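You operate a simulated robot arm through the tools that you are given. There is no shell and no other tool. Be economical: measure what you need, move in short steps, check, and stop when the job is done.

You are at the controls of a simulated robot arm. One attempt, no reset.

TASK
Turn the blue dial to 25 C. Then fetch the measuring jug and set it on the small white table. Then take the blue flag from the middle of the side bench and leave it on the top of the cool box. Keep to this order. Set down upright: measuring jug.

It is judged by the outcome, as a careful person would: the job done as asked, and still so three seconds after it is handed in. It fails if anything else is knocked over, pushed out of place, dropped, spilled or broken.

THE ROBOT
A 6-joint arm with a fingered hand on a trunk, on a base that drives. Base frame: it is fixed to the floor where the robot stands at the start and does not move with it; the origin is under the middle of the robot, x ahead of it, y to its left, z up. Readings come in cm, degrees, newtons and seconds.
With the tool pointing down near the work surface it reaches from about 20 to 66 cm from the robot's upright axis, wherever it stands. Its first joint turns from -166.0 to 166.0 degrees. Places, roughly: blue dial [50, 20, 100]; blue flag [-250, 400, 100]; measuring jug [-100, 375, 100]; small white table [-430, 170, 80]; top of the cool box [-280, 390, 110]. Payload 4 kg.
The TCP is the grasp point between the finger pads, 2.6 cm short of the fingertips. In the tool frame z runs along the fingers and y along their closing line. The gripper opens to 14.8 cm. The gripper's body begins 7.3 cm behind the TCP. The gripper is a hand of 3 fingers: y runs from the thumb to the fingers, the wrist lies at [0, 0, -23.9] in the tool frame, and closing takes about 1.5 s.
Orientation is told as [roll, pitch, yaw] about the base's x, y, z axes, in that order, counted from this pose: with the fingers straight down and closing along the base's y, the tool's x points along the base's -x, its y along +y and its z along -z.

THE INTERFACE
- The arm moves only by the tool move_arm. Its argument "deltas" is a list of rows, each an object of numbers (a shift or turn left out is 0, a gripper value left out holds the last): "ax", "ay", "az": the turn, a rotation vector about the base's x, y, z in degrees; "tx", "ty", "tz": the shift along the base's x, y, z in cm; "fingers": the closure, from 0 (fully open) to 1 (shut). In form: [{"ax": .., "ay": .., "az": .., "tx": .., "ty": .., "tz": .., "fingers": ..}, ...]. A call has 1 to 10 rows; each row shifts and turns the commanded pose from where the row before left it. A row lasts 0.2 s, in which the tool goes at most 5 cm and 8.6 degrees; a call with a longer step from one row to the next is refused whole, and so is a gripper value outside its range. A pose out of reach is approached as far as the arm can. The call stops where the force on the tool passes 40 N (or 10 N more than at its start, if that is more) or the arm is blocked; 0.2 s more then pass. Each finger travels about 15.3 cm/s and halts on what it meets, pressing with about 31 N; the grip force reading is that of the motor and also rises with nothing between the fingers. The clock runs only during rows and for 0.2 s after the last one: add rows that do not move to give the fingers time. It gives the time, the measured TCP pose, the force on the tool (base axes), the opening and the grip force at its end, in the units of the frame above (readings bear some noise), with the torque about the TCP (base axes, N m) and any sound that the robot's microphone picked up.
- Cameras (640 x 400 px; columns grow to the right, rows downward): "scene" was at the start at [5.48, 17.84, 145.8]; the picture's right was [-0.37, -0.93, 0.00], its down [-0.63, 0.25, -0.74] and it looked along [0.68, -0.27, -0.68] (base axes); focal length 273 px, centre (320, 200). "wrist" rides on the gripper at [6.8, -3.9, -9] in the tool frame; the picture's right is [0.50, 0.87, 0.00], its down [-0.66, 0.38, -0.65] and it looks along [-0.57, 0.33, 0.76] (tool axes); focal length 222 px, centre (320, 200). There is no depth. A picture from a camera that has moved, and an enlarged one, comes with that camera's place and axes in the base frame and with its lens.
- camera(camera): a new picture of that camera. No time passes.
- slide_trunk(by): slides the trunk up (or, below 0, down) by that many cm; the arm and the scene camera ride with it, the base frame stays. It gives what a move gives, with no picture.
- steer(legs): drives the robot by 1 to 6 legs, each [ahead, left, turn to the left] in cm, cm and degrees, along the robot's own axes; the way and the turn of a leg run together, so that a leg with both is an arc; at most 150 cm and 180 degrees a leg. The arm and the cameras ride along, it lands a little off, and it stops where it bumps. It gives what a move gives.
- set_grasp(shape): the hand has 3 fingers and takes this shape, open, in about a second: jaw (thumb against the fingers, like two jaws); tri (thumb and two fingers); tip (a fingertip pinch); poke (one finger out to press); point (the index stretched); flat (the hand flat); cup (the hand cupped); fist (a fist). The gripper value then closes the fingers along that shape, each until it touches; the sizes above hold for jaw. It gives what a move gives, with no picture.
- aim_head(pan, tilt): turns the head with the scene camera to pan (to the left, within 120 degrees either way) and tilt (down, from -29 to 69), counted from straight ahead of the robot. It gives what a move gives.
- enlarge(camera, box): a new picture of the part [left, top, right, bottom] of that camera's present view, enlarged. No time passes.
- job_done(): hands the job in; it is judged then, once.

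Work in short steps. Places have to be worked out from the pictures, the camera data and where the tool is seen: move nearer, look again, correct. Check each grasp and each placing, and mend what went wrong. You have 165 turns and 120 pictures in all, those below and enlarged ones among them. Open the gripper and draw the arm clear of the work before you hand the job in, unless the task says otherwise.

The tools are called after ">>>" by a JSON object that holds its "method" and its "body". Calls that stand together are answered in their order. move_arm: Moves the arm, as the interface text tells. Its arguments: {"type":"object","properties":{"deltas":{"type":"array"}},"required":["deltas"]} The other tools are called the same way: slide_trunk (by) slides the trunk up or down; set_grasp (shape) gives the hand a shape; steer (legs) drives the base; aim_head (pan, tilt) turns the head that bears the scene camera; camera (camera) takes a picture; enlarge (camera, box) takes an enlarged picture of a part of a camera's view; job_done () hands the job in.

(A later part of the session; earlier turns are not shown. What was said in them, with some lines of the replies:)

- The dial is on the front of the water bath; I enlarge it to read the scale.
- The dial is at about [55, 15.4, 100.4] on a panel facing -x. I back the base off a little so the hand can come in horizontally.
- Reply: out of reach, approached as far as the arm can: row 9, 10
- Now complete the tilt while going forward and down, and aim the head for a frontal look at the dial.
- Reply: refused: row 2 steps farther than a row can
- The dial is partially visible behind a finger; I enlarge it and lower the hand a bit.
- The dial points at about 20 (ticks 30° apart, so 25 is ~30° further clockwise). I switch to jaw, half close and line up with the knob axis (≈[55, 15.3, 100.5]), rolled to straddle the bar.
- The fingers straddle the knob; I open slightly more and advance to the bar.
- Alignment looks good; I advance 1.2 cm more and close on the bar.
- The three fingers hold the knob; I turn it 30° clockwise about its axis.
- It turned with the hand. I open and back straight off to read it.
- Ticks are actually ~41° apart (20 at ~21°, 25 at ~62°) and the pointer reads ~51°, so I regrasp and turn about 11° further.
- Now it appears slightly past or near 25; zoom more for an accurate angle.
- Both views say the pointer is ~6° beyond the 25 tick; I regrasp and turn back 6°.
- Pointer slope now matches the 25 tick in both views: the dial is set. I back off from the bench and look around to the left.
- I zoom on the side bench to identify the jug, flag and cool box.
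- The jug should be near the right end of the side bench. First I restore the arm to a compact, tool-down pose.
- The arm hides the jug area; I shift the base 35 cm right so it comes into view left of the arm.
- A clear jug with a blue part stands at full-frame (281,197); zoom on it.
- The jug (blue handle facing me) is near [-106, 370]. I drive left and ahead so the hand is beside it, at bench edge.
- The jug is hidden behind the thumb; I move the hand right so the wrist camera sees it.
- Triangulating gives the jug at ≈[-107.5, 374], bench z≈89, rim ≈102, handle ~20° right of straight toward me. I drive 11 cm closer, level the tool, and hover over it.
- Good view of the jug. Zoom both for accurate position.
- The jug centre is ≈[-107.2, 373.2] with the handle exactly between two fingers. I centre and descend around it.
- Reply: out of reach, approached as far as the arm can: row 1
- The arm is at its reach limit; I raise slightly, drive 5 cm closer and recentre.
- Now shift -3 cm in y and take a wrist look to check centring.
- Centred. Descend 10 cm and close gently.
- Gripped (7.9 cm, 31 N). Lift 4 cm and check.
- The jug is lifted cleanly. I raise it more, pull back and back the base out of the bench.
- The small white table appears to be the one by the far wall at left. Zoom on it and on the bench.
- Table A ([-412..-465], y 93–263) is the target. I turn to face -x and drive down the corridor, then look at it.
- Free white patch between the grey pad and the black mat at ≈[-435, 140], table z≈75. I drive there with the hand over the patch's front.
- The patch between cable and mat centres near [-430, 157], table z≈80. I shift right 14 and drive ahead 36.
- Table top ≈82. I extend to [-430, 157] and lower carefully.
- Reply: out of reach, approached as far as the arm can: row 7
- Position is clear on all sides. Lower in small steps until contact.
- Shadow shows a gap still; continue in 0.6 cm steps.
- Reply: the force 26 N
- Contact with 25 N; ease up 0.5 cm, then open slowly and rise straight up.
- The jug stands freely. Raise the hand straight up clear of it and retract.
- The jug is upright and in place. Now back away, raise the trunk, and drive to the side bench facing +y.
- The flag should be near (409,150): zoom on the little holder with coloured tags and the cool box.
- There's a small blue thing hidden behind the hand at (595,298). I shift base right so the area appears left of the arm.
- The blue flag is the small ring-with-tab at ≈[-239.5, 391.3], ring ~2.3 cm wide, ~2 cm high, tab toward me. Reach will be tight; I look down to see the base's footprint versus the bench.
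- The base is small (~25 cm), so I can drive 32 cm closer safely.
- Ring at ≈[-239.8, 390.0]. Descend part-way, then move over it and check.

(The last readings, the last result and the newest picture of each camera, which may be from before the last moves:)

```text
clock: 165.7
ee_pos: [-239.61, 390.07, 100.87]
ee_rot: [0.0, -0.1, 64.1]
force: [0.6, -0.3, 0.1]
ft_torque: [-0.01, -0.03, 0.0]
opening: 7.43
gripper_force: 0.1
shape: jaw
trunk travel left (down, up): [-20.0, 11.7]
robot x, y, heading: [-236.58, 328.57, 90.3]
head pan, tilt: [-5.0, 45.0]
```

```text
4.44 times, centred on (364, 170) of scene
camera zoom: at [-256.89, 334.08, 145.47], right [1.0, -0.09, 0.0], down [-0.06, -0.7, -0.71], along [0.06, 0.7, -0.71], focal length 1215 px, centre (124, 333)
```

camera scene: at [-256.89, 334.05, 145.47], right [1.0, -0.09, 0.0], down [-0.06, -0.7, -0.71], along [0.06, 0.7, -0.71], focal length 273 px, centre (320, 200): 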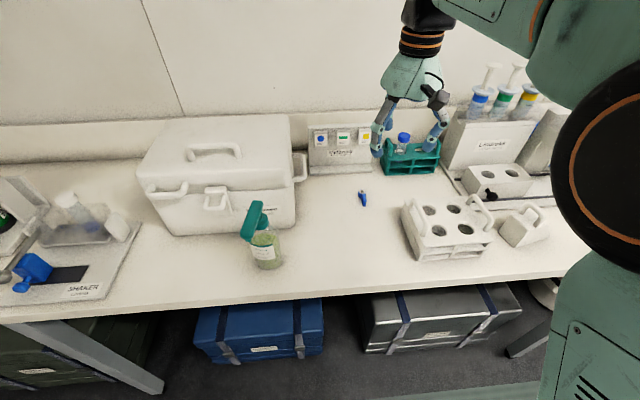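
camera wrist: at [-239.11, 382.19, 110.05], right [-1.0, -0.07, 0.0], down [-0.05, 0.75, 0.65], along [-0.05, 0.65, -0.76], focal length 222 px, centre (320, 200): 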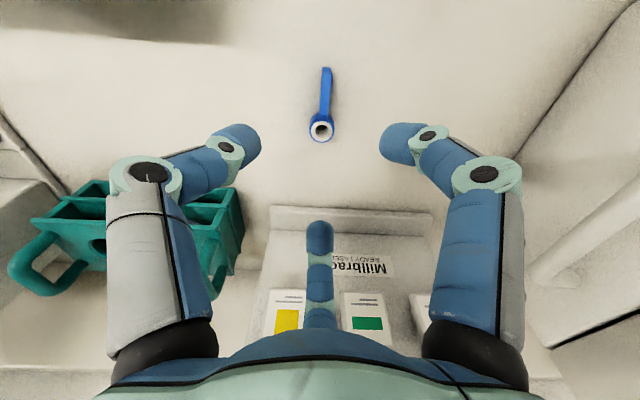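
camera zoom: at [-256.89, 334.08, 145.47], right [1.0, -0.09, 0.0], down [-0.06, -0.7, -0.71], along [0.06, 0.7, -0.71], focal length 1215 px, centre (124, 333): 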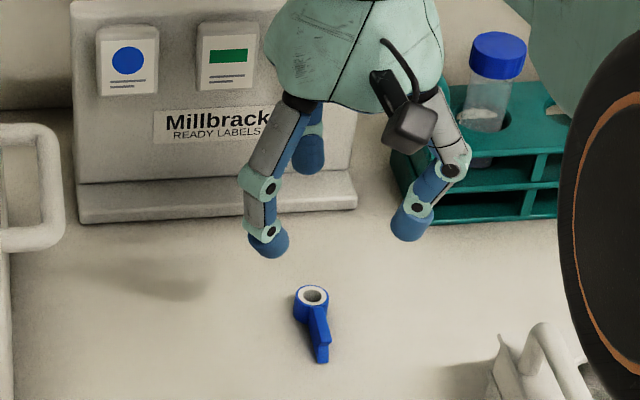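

Centred above the ring; descend in steps to just above bench level.

>>> {"method": "move_arm", "body": {"deltas": [{"tz": -2.5}, {"tz": -2.5}, {"tz": -2}, {"tz": -1}, {}]}}

>>> {"method": "camera", "body": {"camera": "wrist"}}

>>> {"method": "enlarge", "body": {"camera": "scene", "box": [300, 125, 428, 215]}}

```text
clock: 166.9
ee_pos: [-239.64, 389.9, 92.81]
ee_rot: [-0.1, -0.2, 64.0]
force: [0.0, 0.8, 0.0]
ft_torque: [0.02, 0.01, -0.03]
opening: 7.45
gripper_force: 0.1
shape: jaw
trunk travel left (down, up): [-20.0, 11.7]
robot x, y, heading: [-236.75, 328.61, 89.8]
head pan, tilt: [-5.0, 45.0]
```

```text
42 pictures are left
camera wrist: at [-239.09, 382.15, 102.0], right [-1.0, -0.07, 0.0], down [-0.05, 0.75, 0.65], along [-0.05, 0.65, -0.76], focal length 222 px, centre (320, 200)
```

wrist: 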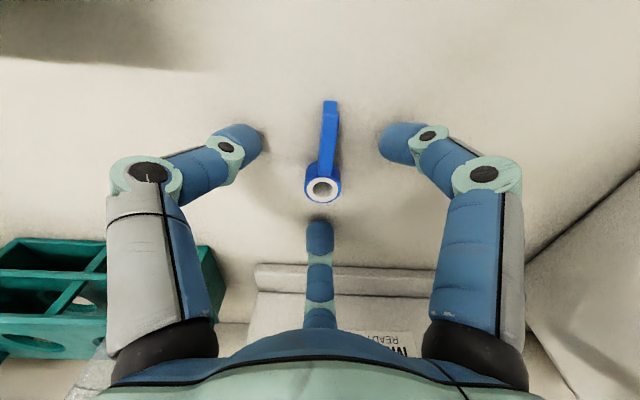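

```text
4.44 times, centred on (364, 170) of scene
camera zoom: at [-256.9, 334.1, 145.47], right [1.0, -0.09, 0.0], down [-0.06, -0.7, -0.71], along [0.06, 0.7, -0.71], focal length 1215 px, centre (124, 333)
```

zoom: 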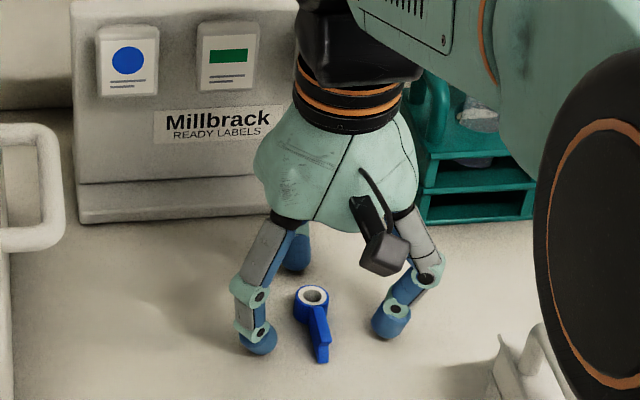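

Fingers surround the ring; close gently.

>>> {"method": "move_arm", "body": {"deltas": [{"fingers": 0.65}, {"fingers": 0.75}, {"fingers": 0.85}, {"fingers": 0.95}, {"fingers": 1}, {}, {}, {}]}}

>>> {"method": "camera", "body": {"camera": "wrist"}}

>>> {"method": "enlarge", "body": {"camera": "scene", "box": [320, 155, 400, 215]}}

```text
clock: 168.7
ee_pos: [-239.75, 390.05, 92.94]
ee_rot: [-0.1, -0.1, 64.0]
force: [-0.3, 0.1, 1.3]
ft_torque: [-0.02, 0.01, -0.03]
opening: 1.84
gripper_force: 30.9
shape: jaw
trunk travel left (down, up): [-20.0, 11.7]
robot x, y, heading: [-236.65, 328.59, 89.9]
head pan, tilt: [-5.0, 45.0]
```

```text
40 pictures are left
camera wrist: at [-239.09, 382.15, 102.02], right [-1.0, -0.07, 0.0], down [-0.05, 0.75, 0.65], along [-0.05, 0.65, -0.76], focal length 222 px, centre (320, 200)
```

wrist: 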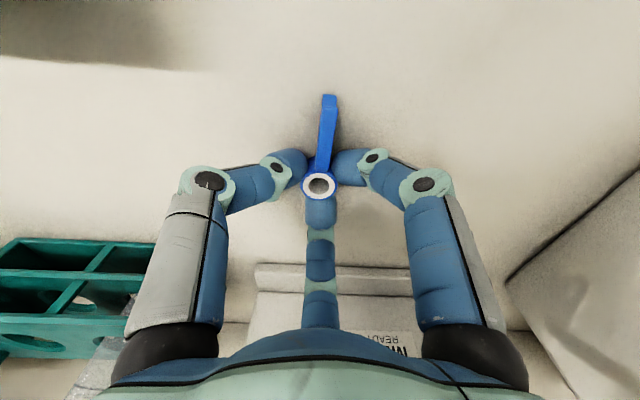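

```text
6.67 times, centred on (360, 185) of scene
camera zoom: at [-256.9, 334.1, 145.47], right [1.0, -0.09, 0.0], down [-0.06, -0.7, -0.71], along [0.06, 0.7, -0.71], focal length 1823 px, centre (53, 300)
```

zoom: 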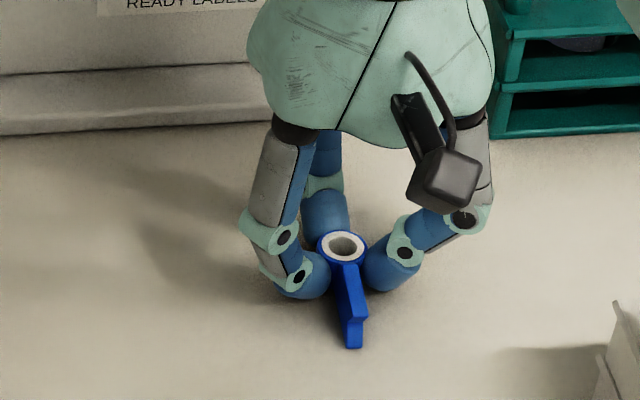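

The ring is gripped by three fingertips (1.84 cm). Lift and check.

>>> {"method": "move_arm", "body": {"deltas": [{"tz": 2}, {"tz": 3}, {"tz": 3}, {"tz": 4}, {}]}}

>>> {"method": "camera", "body": {"camera": "scene"}}

>>> {"method": "camera", "body": {"camera": "wrist"}}

```text
clock: 169.9
ee_pos: [-239.56, 389.98, 104.95]
ee_rot: [-0.2, 0.0, 64.1]
force: [0.6, 0.9, 0.2]
ft_torque: [0.02, 0.0, 0.04]
opening: 1.86
gripper_force: 31.5
shape: jaw
trunk travel left (down, up): [-20.0, 11.7]
robot x, y, heading: [-236.78, 328.51, 89.8]
head pan, tilt: [-5.0, 45.0]
```

```text
38 pictures are left
camera scene: at [-256.9, 334.11, 145.46], right [1.0, -0.09, 0.0], down [-0.06, -0.7, -0.71], along [0.06, 0.7, -0.71], focal length 273 px, centre (320, 200)
```

scene: 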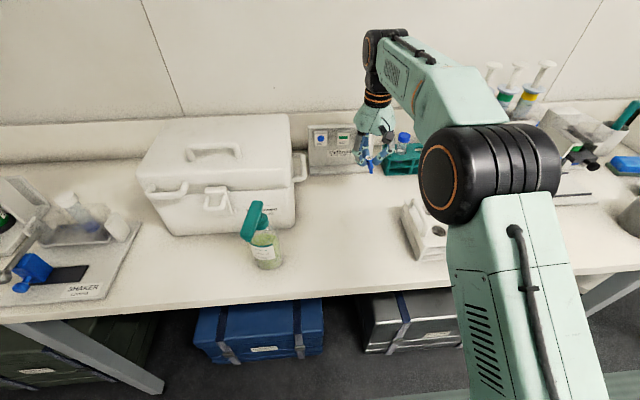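

```text
37 pictures are left
camera wrist: at [-239.02, 382.13, 114.01], right [-1.0, -0.07, 0.0], down [-0.05, 0.75, 0.65], along [-0.05, 0.65, -0.76], focal length 222 px, centre (320, 200)
```

wrist: 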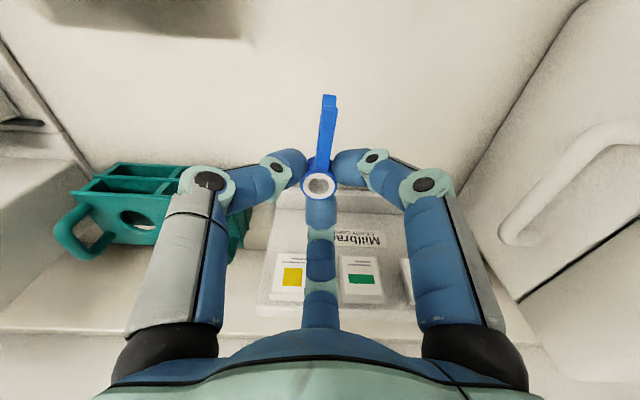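

Flag held. Now measure the cool box lid and its handle.

>>> {"method": "enlarge", "body": {"camera": "scene", "box": [120, 95, 328, 225]}}

```text
3.08 times, centred on (224, 160) of scene
camera zoom: at [-256.9, 334.11, 145.46], right [1.0, -0.09, 0.0], down [-0.06, -0.7, -0.71], along [0.06, 0.7, -0.71], focal length 841 px, centre (615, 323)
```

zoom: 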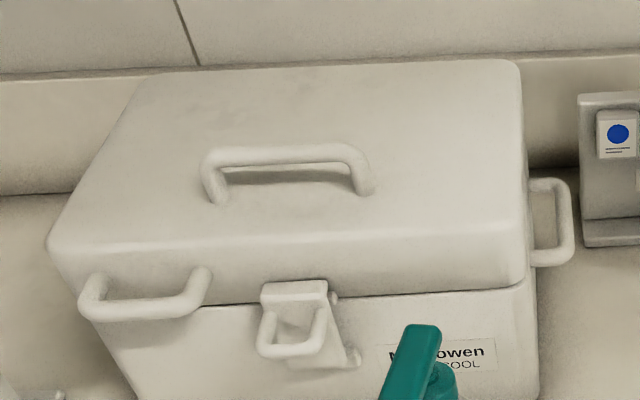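

Lid top z≈110.5 with its handle around y 383, x -280…-270; the back-right area near [-268, 392] is free. I raise the trunk and the hand, then slide the base left.

>>> {"method": "slide_trunk", "body": {"by": 11}}

>>> {"method": "move_arm", "body": {"deltas": [{"tz": 2, "ty": -2}, {"tz": 2, "ty": -2}, {"tz": 2, "ty": -1}, {"tz": 2}, {}]}}

>>> {"method": "steer", "body": {"legs": [[0, 28, 0]]}}

>>> {"method": "camera", "body": {"camera": "wrist"}}

>>> {"method": "camera", "body": {"camera": "scene"}}

```text
clock: 171.3
ee_pos: [-239.64, 389.83, 115.9]
ee_rot: [0.1, -0.1, 64.0]
force: [1.2, 0.0, -0.6]
ft_torque: [0.0, -0.02, 0.06]
opening: 1.87
gripper_force: 31.1
shape: jaw
trunk travel left (down, up): [-31.0, 0.7]
robot x, y, heading: [-236.81, 327.96, 89.9]
head pan, tilt: [-5.0, 45.0]
```

```text
clock: 172.5
ee_pos: [-239.73, 385.1, 124.02]
ee_rot: [-0.1, -0.1, 64.1]
force: [0.8, -0.9, 0.7]
ft_torque: [0.02, -0.01, 0.01]
opening: 1.86
gripper_force: 31.0
shape: jaw
trunk travel left (down, up): [-31.0, 0.7]
robot x, y, heading: [-236.78, 328.51, 90.0]
head pan, tilt: [-5.0, 45.0]
```

```text
clock: 175.6
ee_pos: [-267.8, 385.01, 123.87]
ee_rot: [-0.1, 0.0, 64.1]
force: [0.3, 0.2, -0.3]
ft_torque: [0.04, 0.03, -0.02]
opening: 1.79
gripper_force: 31.2
shape: jaw
trunk travel left (down, up): [-31.0, 0.7]
robot x, y, heading: [-264.79, 328.23, 90.0]
head pan, tilt: [-5.0, 45.0]
```

```text
35 pictures are left
camera wrist: at [-267.17, 377.24, 133.04], right [-1.0, -0.07, 0.0], down [-0.05, 0.75, 0.65], along [-0.05, 0.65, -0.76], focal length 222 px, centre (320, 200)
```

wrist: 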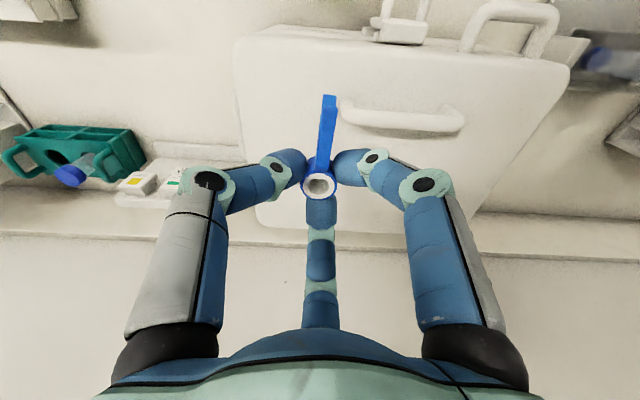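

```text
34 pictures are left
camera scene: at [-285.0, 333.41, 156.87], right [1.0, -0.09, 0.0], down [-0.06, -0.7, -0.71], along [0.06, 0.7, -0.71], focal length 273 px, centre (320, 200)
```

scene: 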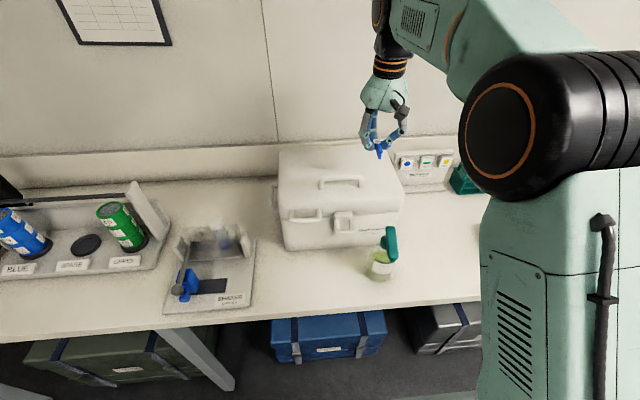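

Handle, lid edges confirmed; drive ahead 4 cm, then extend 4 cm and descend toward the free back-right area.

>>> {"method": "steer", "body": {"legs": [[4, 0, 0]]}}

>>> {"method": "move_arm", "body": {"deltas": [{"tz": -2, "ty": 1.5}, {"tz": -2, "ty": 1.5}, {"tz": -2, "ty": 1}, {"tz": -1.5}, {}]}}

>>> {"method": "camera", "body": {"camera": "wrist"}}

>>> {"method": "enlarge", "body": {"camera": "scene", "box": [270, 110, 430, 220]}}

```text
clock: 176.4
ee_pos: [-267.77, 388.9, 123.82]
ee_rot: [-0.2, 0.0, 64.1]
force: [-0.9, 0.8, -0.1]
ft_torque: [-0.03, 0.0, -0.03]
opening: 1.87
gripper_force: 31.1
shape: jaw
trunk travel left (down, up): [-31.0, 0.7]
robot x, y, heading: [-265.06, 332.26, 90.1]
head pan, tilt: [-5.0, 45.0]
```

```text
clock: 177.6
ee_pos: [-267.69, 393.08, 116.4]
ee_rot: [-0.2, 0.0, 64.1]
force: [0.4, -0.1, 0.4]
ft_torque: [0.0, 0.0, 0.01]
opening: 1.86
gripper_force: 31.2
shape: jaw
trunk travel left (down, up): [-31.0, 0.7]
robot x, y, heading: [-264.69, 332.55, 89.8]
head pan, tilt: [-5.0, 45.0]
```

```text
33 pictures are left
camera wrist: at [-267.14, 385.24, 125.55], right [-1.0, -0.07, 0.0], down [-0.05, 0.75, 0.65], along [-0.05, 0.65, -0.76], focal length 222 px, centre (320, 200)
```

wrist: 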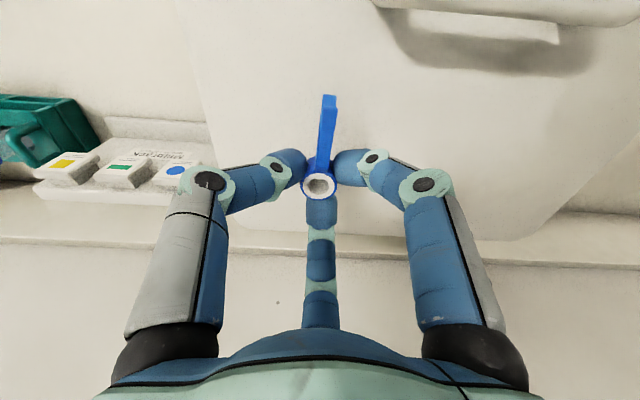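

```text
3.64 times, centred on (350, 165) of scene
camera zoom: at [-284.97, 337.35, 156.87], right [1.0, -0.09, 0.0], down [-0.06, -0.7, -0.71], along [0.06, 0.7, -0.71], focal length 994 px, centre (211, 327)
```

zoom: 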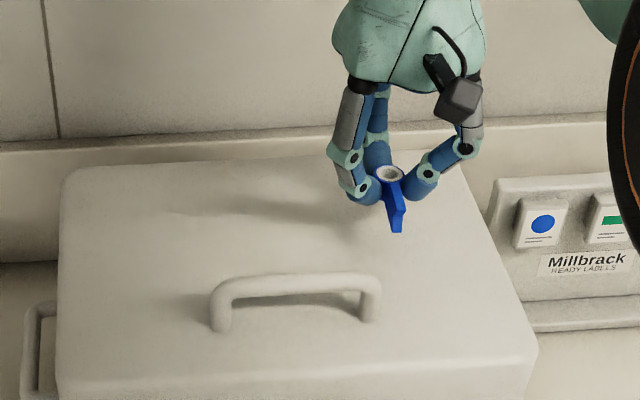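

Well placed over the lid, clear of the handle. Lower in small steps until contact.

>>> {"method": "move_arm", "body": {"deltas": [{"tz": -0.7}, {"tz": -0.6}, {"tz": -0.5}, {}]}}

>>> {"method": "enlarge", "body": {"camera": "scene", "box": [320, 130, 410, 190]}}

```text
clock: 178.6
ee_pos: [-267.78, 393.13, 114.57]
ee_rot: [0.0, -0.1, 64.2]
force: [-0.7, 0.9, -0.2]
ft_torque: [0.0, -0.01, -0.02]
opening: 1.83
gripper_force: 31.1
shape: jaw
trunk travel left (down, up): [-31.0, 0.7]
robot x, y, heading: [-265.01, 332.67, 89.7]
head pan, tilt: [-5.0, 45.0]
```

```text
6.67 times, centred on (365, 160) of scene
camera zoom: at [-284.97, 337.35, 156.87], right [1.0, -0.09, 0.0], down [-0.06, -0.7, -0.71], along [0.06, 0.7, -0.71], focal length 1823 px, centre (20, 467)
```

zoom: 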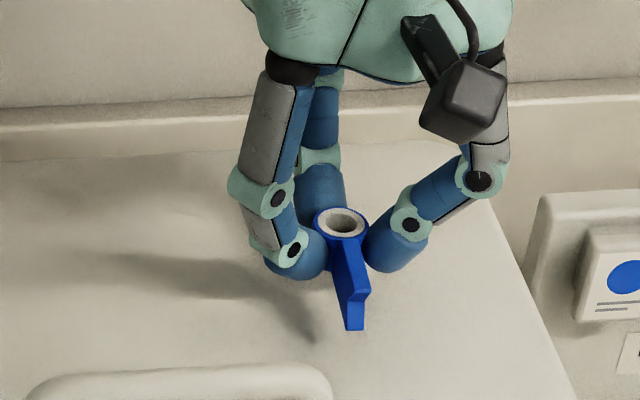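

>>> {"method": "move_arm", "body": {"deltas": [{"tz": -0.4}, {"tz": -0.4}, {}]}}

```text
clock: 179.4
ee_pos: [-267.81, 393.08, 113.85]
ee_rot: [-0.1, -0.1, 64.1]
force: [0.8, -0.1, -0.1]
ft_torque: [0.0, -0.01, -0.01]
opening: 1.85
gripper_force: 30.8
shape: jaw
trunk travel left (down, up): [-31.0, 0.7]
robot x, y, heading: [-264.6, 332.3, 90.1]
head pan, tilt: [-5.0, 45.0]
```

No contact yet; continue in 0.4 cm steps.

>>> {"method": "move_arm", "body": {"deltas": [{"tz": -0.4}, {"tz": -0.3}, {}]}}

>>> {"method": "enlarge", "body": {"camera": "scene", "box": [320, 130, 410, 190]}}

```text
clock: 180.2
ee_pos: [-267.55, 393.04, 113.11]
ee_rot: [0.0, -0.1, 64.1]
force: [-0.1, 0.3, -0.2]
ft_torque: [0.01, -0.02, 0.01]
opening: 1.83
gripper_force: 31.5
shape: jaw
trunk travel left (down, up): [-31.0, 0.7]
robot x, y, heading: [-264.73, 332.22, 89.6]
head pan, tilt: [-5.0, 45.0]
```

```text
6.67 times, centred on (365, 160) of scene
camera zoom: at [-284.97, 337.35, 156.87], right [1.0, -0.09, 0.0], down [-0.06, -0.7, -0.71], along [0.06, 0.7, -0.71], focal length 1823 px, centre (20, 467)
```

zoom: 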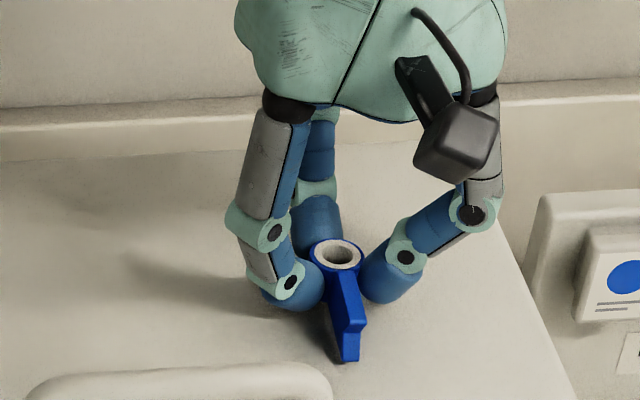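

Shadow is nearly closed; a few more fine steps.

>>> {"method": "move_arm", "body": {"deltas": [{"tz": -0.3}, {"tz": -0.3}, {}]}}

```text
clock: 181.0
ee_pos: [-267.66, 393.06, 112.76]
ee_rot: [0.0, -0.3, 64.0]
force: [0.0, 1.2, 15.8]
ft_torque: [-0.02, -0.13, 0.01]
opening: 1.85
gripper_force: 30.5
shape: jaw
trunk travel left (down, up): [-31.0, 0.7]
robot x, y, heading: [-264.67, 332.7, 90.1]
head pan, tilt: [-5.0, 45.0]
```

Contact (16 N). Ease up 0.25 cm and open just a little.

>>> {"method": "move_arm", "body": {"deltas": [{"tz": 0.25}, {}, {"fingers": 0.85}, {"fingers": 0.75}, {"fingers": 0.65}, {}, {}]}}

>>> {"method": "enlarge", "body": {"camera": "scene", "box": [320, 130, 410, 190]}}

```text
clock: 182.6
ee_pos: [-267.81, 393.05, 112.77]
ee_rot: [-0.1, 0.0, 64.1]
force: [0.0, -0.8, 0.1]
ft_torque: [0.03, 0.0, -0.01]
opening: 5.15
gripper_force: 0.0
shape: jaw
trunk travel left (down, up): [-31.0, 0.7]
robot x, y, heading: [-264.58, 332.55, 90.1]
head pan, tilt: [-5.0, 45.0]
```

```text
6.67 times, centred on (365, 160) of scene
camera zoom: at [-284.97, 337.35, 156.87], right [1.0, -0.09, 0.0], down [-0.06, -0.7, -0.71], along [0.06, 0.7, -0.71], focal length 1823 px, centre (20, 467)
```

zoom: 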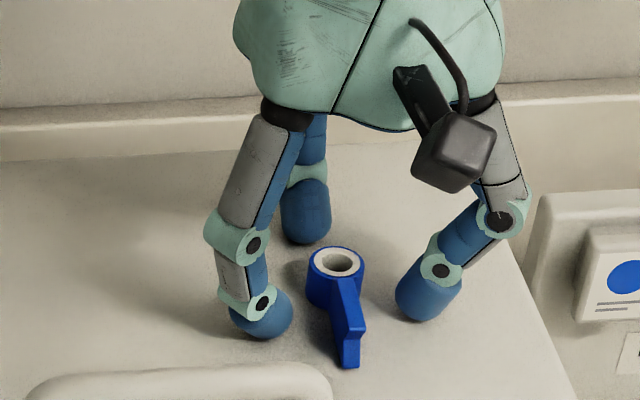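

The flag rests on the lid, released. Raise straight up, then pull back.

>>> {"method": "move_arm", "body": {"deltas": [{"tz": 2}, {"tz": 2}, {"tz": 3}, {"tz": 3}, {"tz": 2, "ty": -3}, {"ty": -4}, {"ty": -4}, {"ty": -4}]}}

>>> {"method": "steer", "body": {"legs": [[-35, 0, 0]]}}

>>> {"method": "aim_head", "body": {"pan": 0, "tilt": 30}}

>>> {"method": "camera", "body": {"camera": "scene"}}

```text
clock: 184.4
ee_pos: [-267.68, 377.79, 124.9]
ee_rot: [0.0, -0.1, 64.1]
force: [0.2, -0.2, 0.5]
ft_torque: [-0.01, -0.03, 0.02]
opening: 5.16
gripper_force: 0.0
shape: jaw
trunk travel left (down, up): [-31.0, 0.7]
robot x, y, heading: [-264.64, 332.31, 90.4]
head pan, tilt: [-5.0, 45.0]
```

```text
clock: 186.7
ee_pos: [-267.87, 342.87, 124.9]
ee_rot: [-0.1, -0.1, 64.1]
force: [1.8, 0.1, -0.9]
ft_torque: [-0.01, 0.0, 0.06]
opening: 5.15
gripper_force: 0.0
shape: jaw
trunk travel left (down, up): [-31.0, 0.7]
robot x, y, heading: [-265.17, 297.42, 90.0]
head pan, tilt: [-5.0, 45.0]
```

```text
clock: 187.5
ee_pos: [-267.79, 342.8, 124.85]
ee_rot: [-0.1, -0.1, 64.1]
force: [0.6, -0.8, 0.0]
ft_torque: [0.01, 0.0, -0.01]
opening: 5.18
gripper_force: 0.1
shape: jaw
trunk travel left (down, up): [-31.0, 0.7]
robot x, y, heading: [-264.8, 297.29, 89.4]
head pan, tilt: [0.0, 30.0]
```

```text
28 pictures are left
camera scene: at [-285.72, 303.11, 159.13], right [1.0, 0.0, 0.0], down [0.0, -0.5, -0.87], along [0.0, 0.87, -0.5], focal length 273 px, centre (320, 200)
```

scene: 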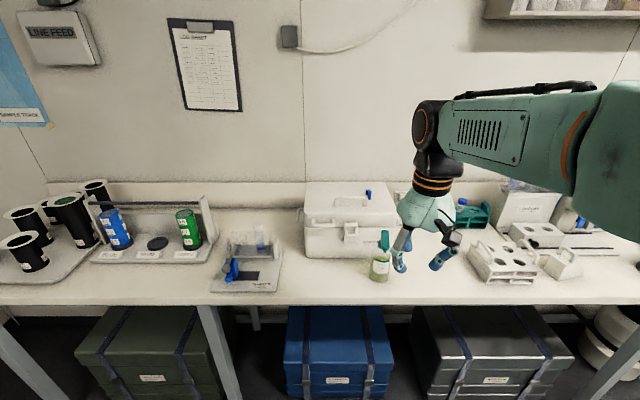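

The flag sits on the lid and everything else stands. I open the gripper fully and take a last look at the jug.

>>> {"method": "move_arm", "body": {"deltas": [{"fingers": 0.3, "tz": 3}, {"fingers": 0, "tz": 2}, {}, {}]}}

>>> {"method": "aim_head", "body": {"pan": 118, "tilt": 20}}

>>> {"method": "camera", "body": {"camera": "scene"}}

>>> {"method": "enlarge", "body": {"camera": "scene", "box": [220, 140, 420, 265]}}

```text
clock: 188.5
ee_pos: [-267.75, 342.82, 129.81]
ee_rot: [0.0, -0.2, 64.1]
force: [0.5, -0.2, 0.4]
ft_torque: [-0.02, 0.0, -0.04]
opening: 14.79
gripper_force: 0.1
shape: jaw
trunk travel left (down, up): [-31.0, 0.7]
robot x, y, heading: [-265.07, 297.13, 89.7]
head pan, tilt: [0.0, 30.0]
```

```text
clock: 190.5
ee_pos: [-267.76, 342.68, 129.77]
ee_rot: [-0.1, -0.1, 64.1]
force: [-0.4, 0.1, -0.4]
ft_torque: [-0.01, 0.0, -0.01]
opening: 14.78
gripper_force: 0.0
shape: jaw
trunk travel left (down, up): [-31.0, 0.7]
robot x, y, heading: [-264.91, 296.79, 89.8]
head pan, tilt: [118.0, 20.0]
```

```text
27 pictures are left
camera scene: at [-293.96, 289.69, 160.74], right [-0.47, 0.88, 0.0], down [0.3, 0.16, -0.94], along [-0.83, -0.44, -0.34], focal length 273 px, centre (320, 200)
```

scene: 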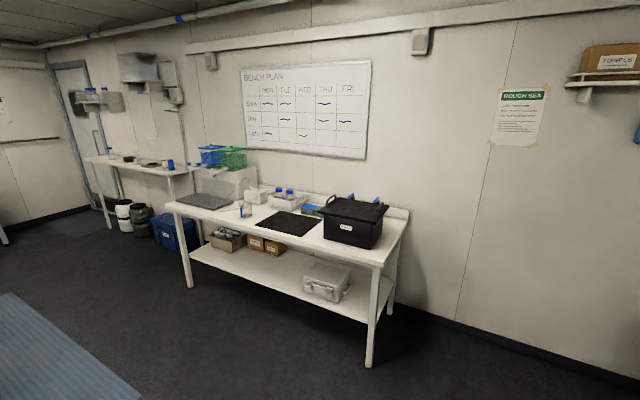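

```text
3.20 times, centred on (320, 202) of scene
camera zoom: at [-293.96, 289.69, 160.74], right [-0.47, 0.88, 0.0], down [0.3, 0.16, -0.94], along [-0.83, -0.44, -0.34], focal length 875 px, centre (320, 192)
```

zoom: 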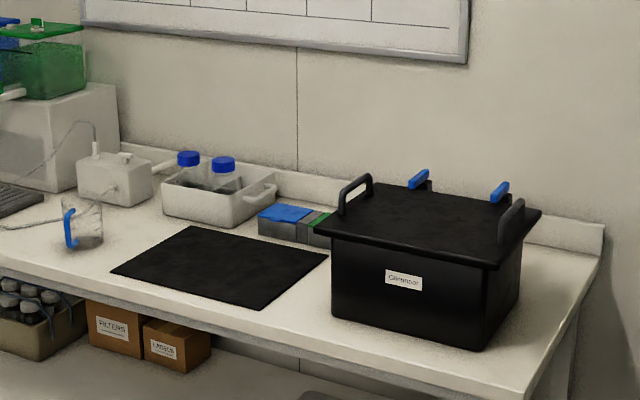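

The jug is upright on the table, the flag is on the cool box and the dial is at 25, so I hand in.

>>> {"method": "job_done", "body": {}}

```text
The job is handed in.
```

I handed the job in with all three parts done, in the order you asked:
- **Dial:** the blue dial points at the 25 C tick. I checked the angle from two camera views.
- **Jug:** the measuring jug stands upright on the small white table.
- **Flag:** the blue flag lies on the top of the cool box, behind the handle.

I saw nothing else knocked over or moved. The gripper is open and the arm is clear of the work.
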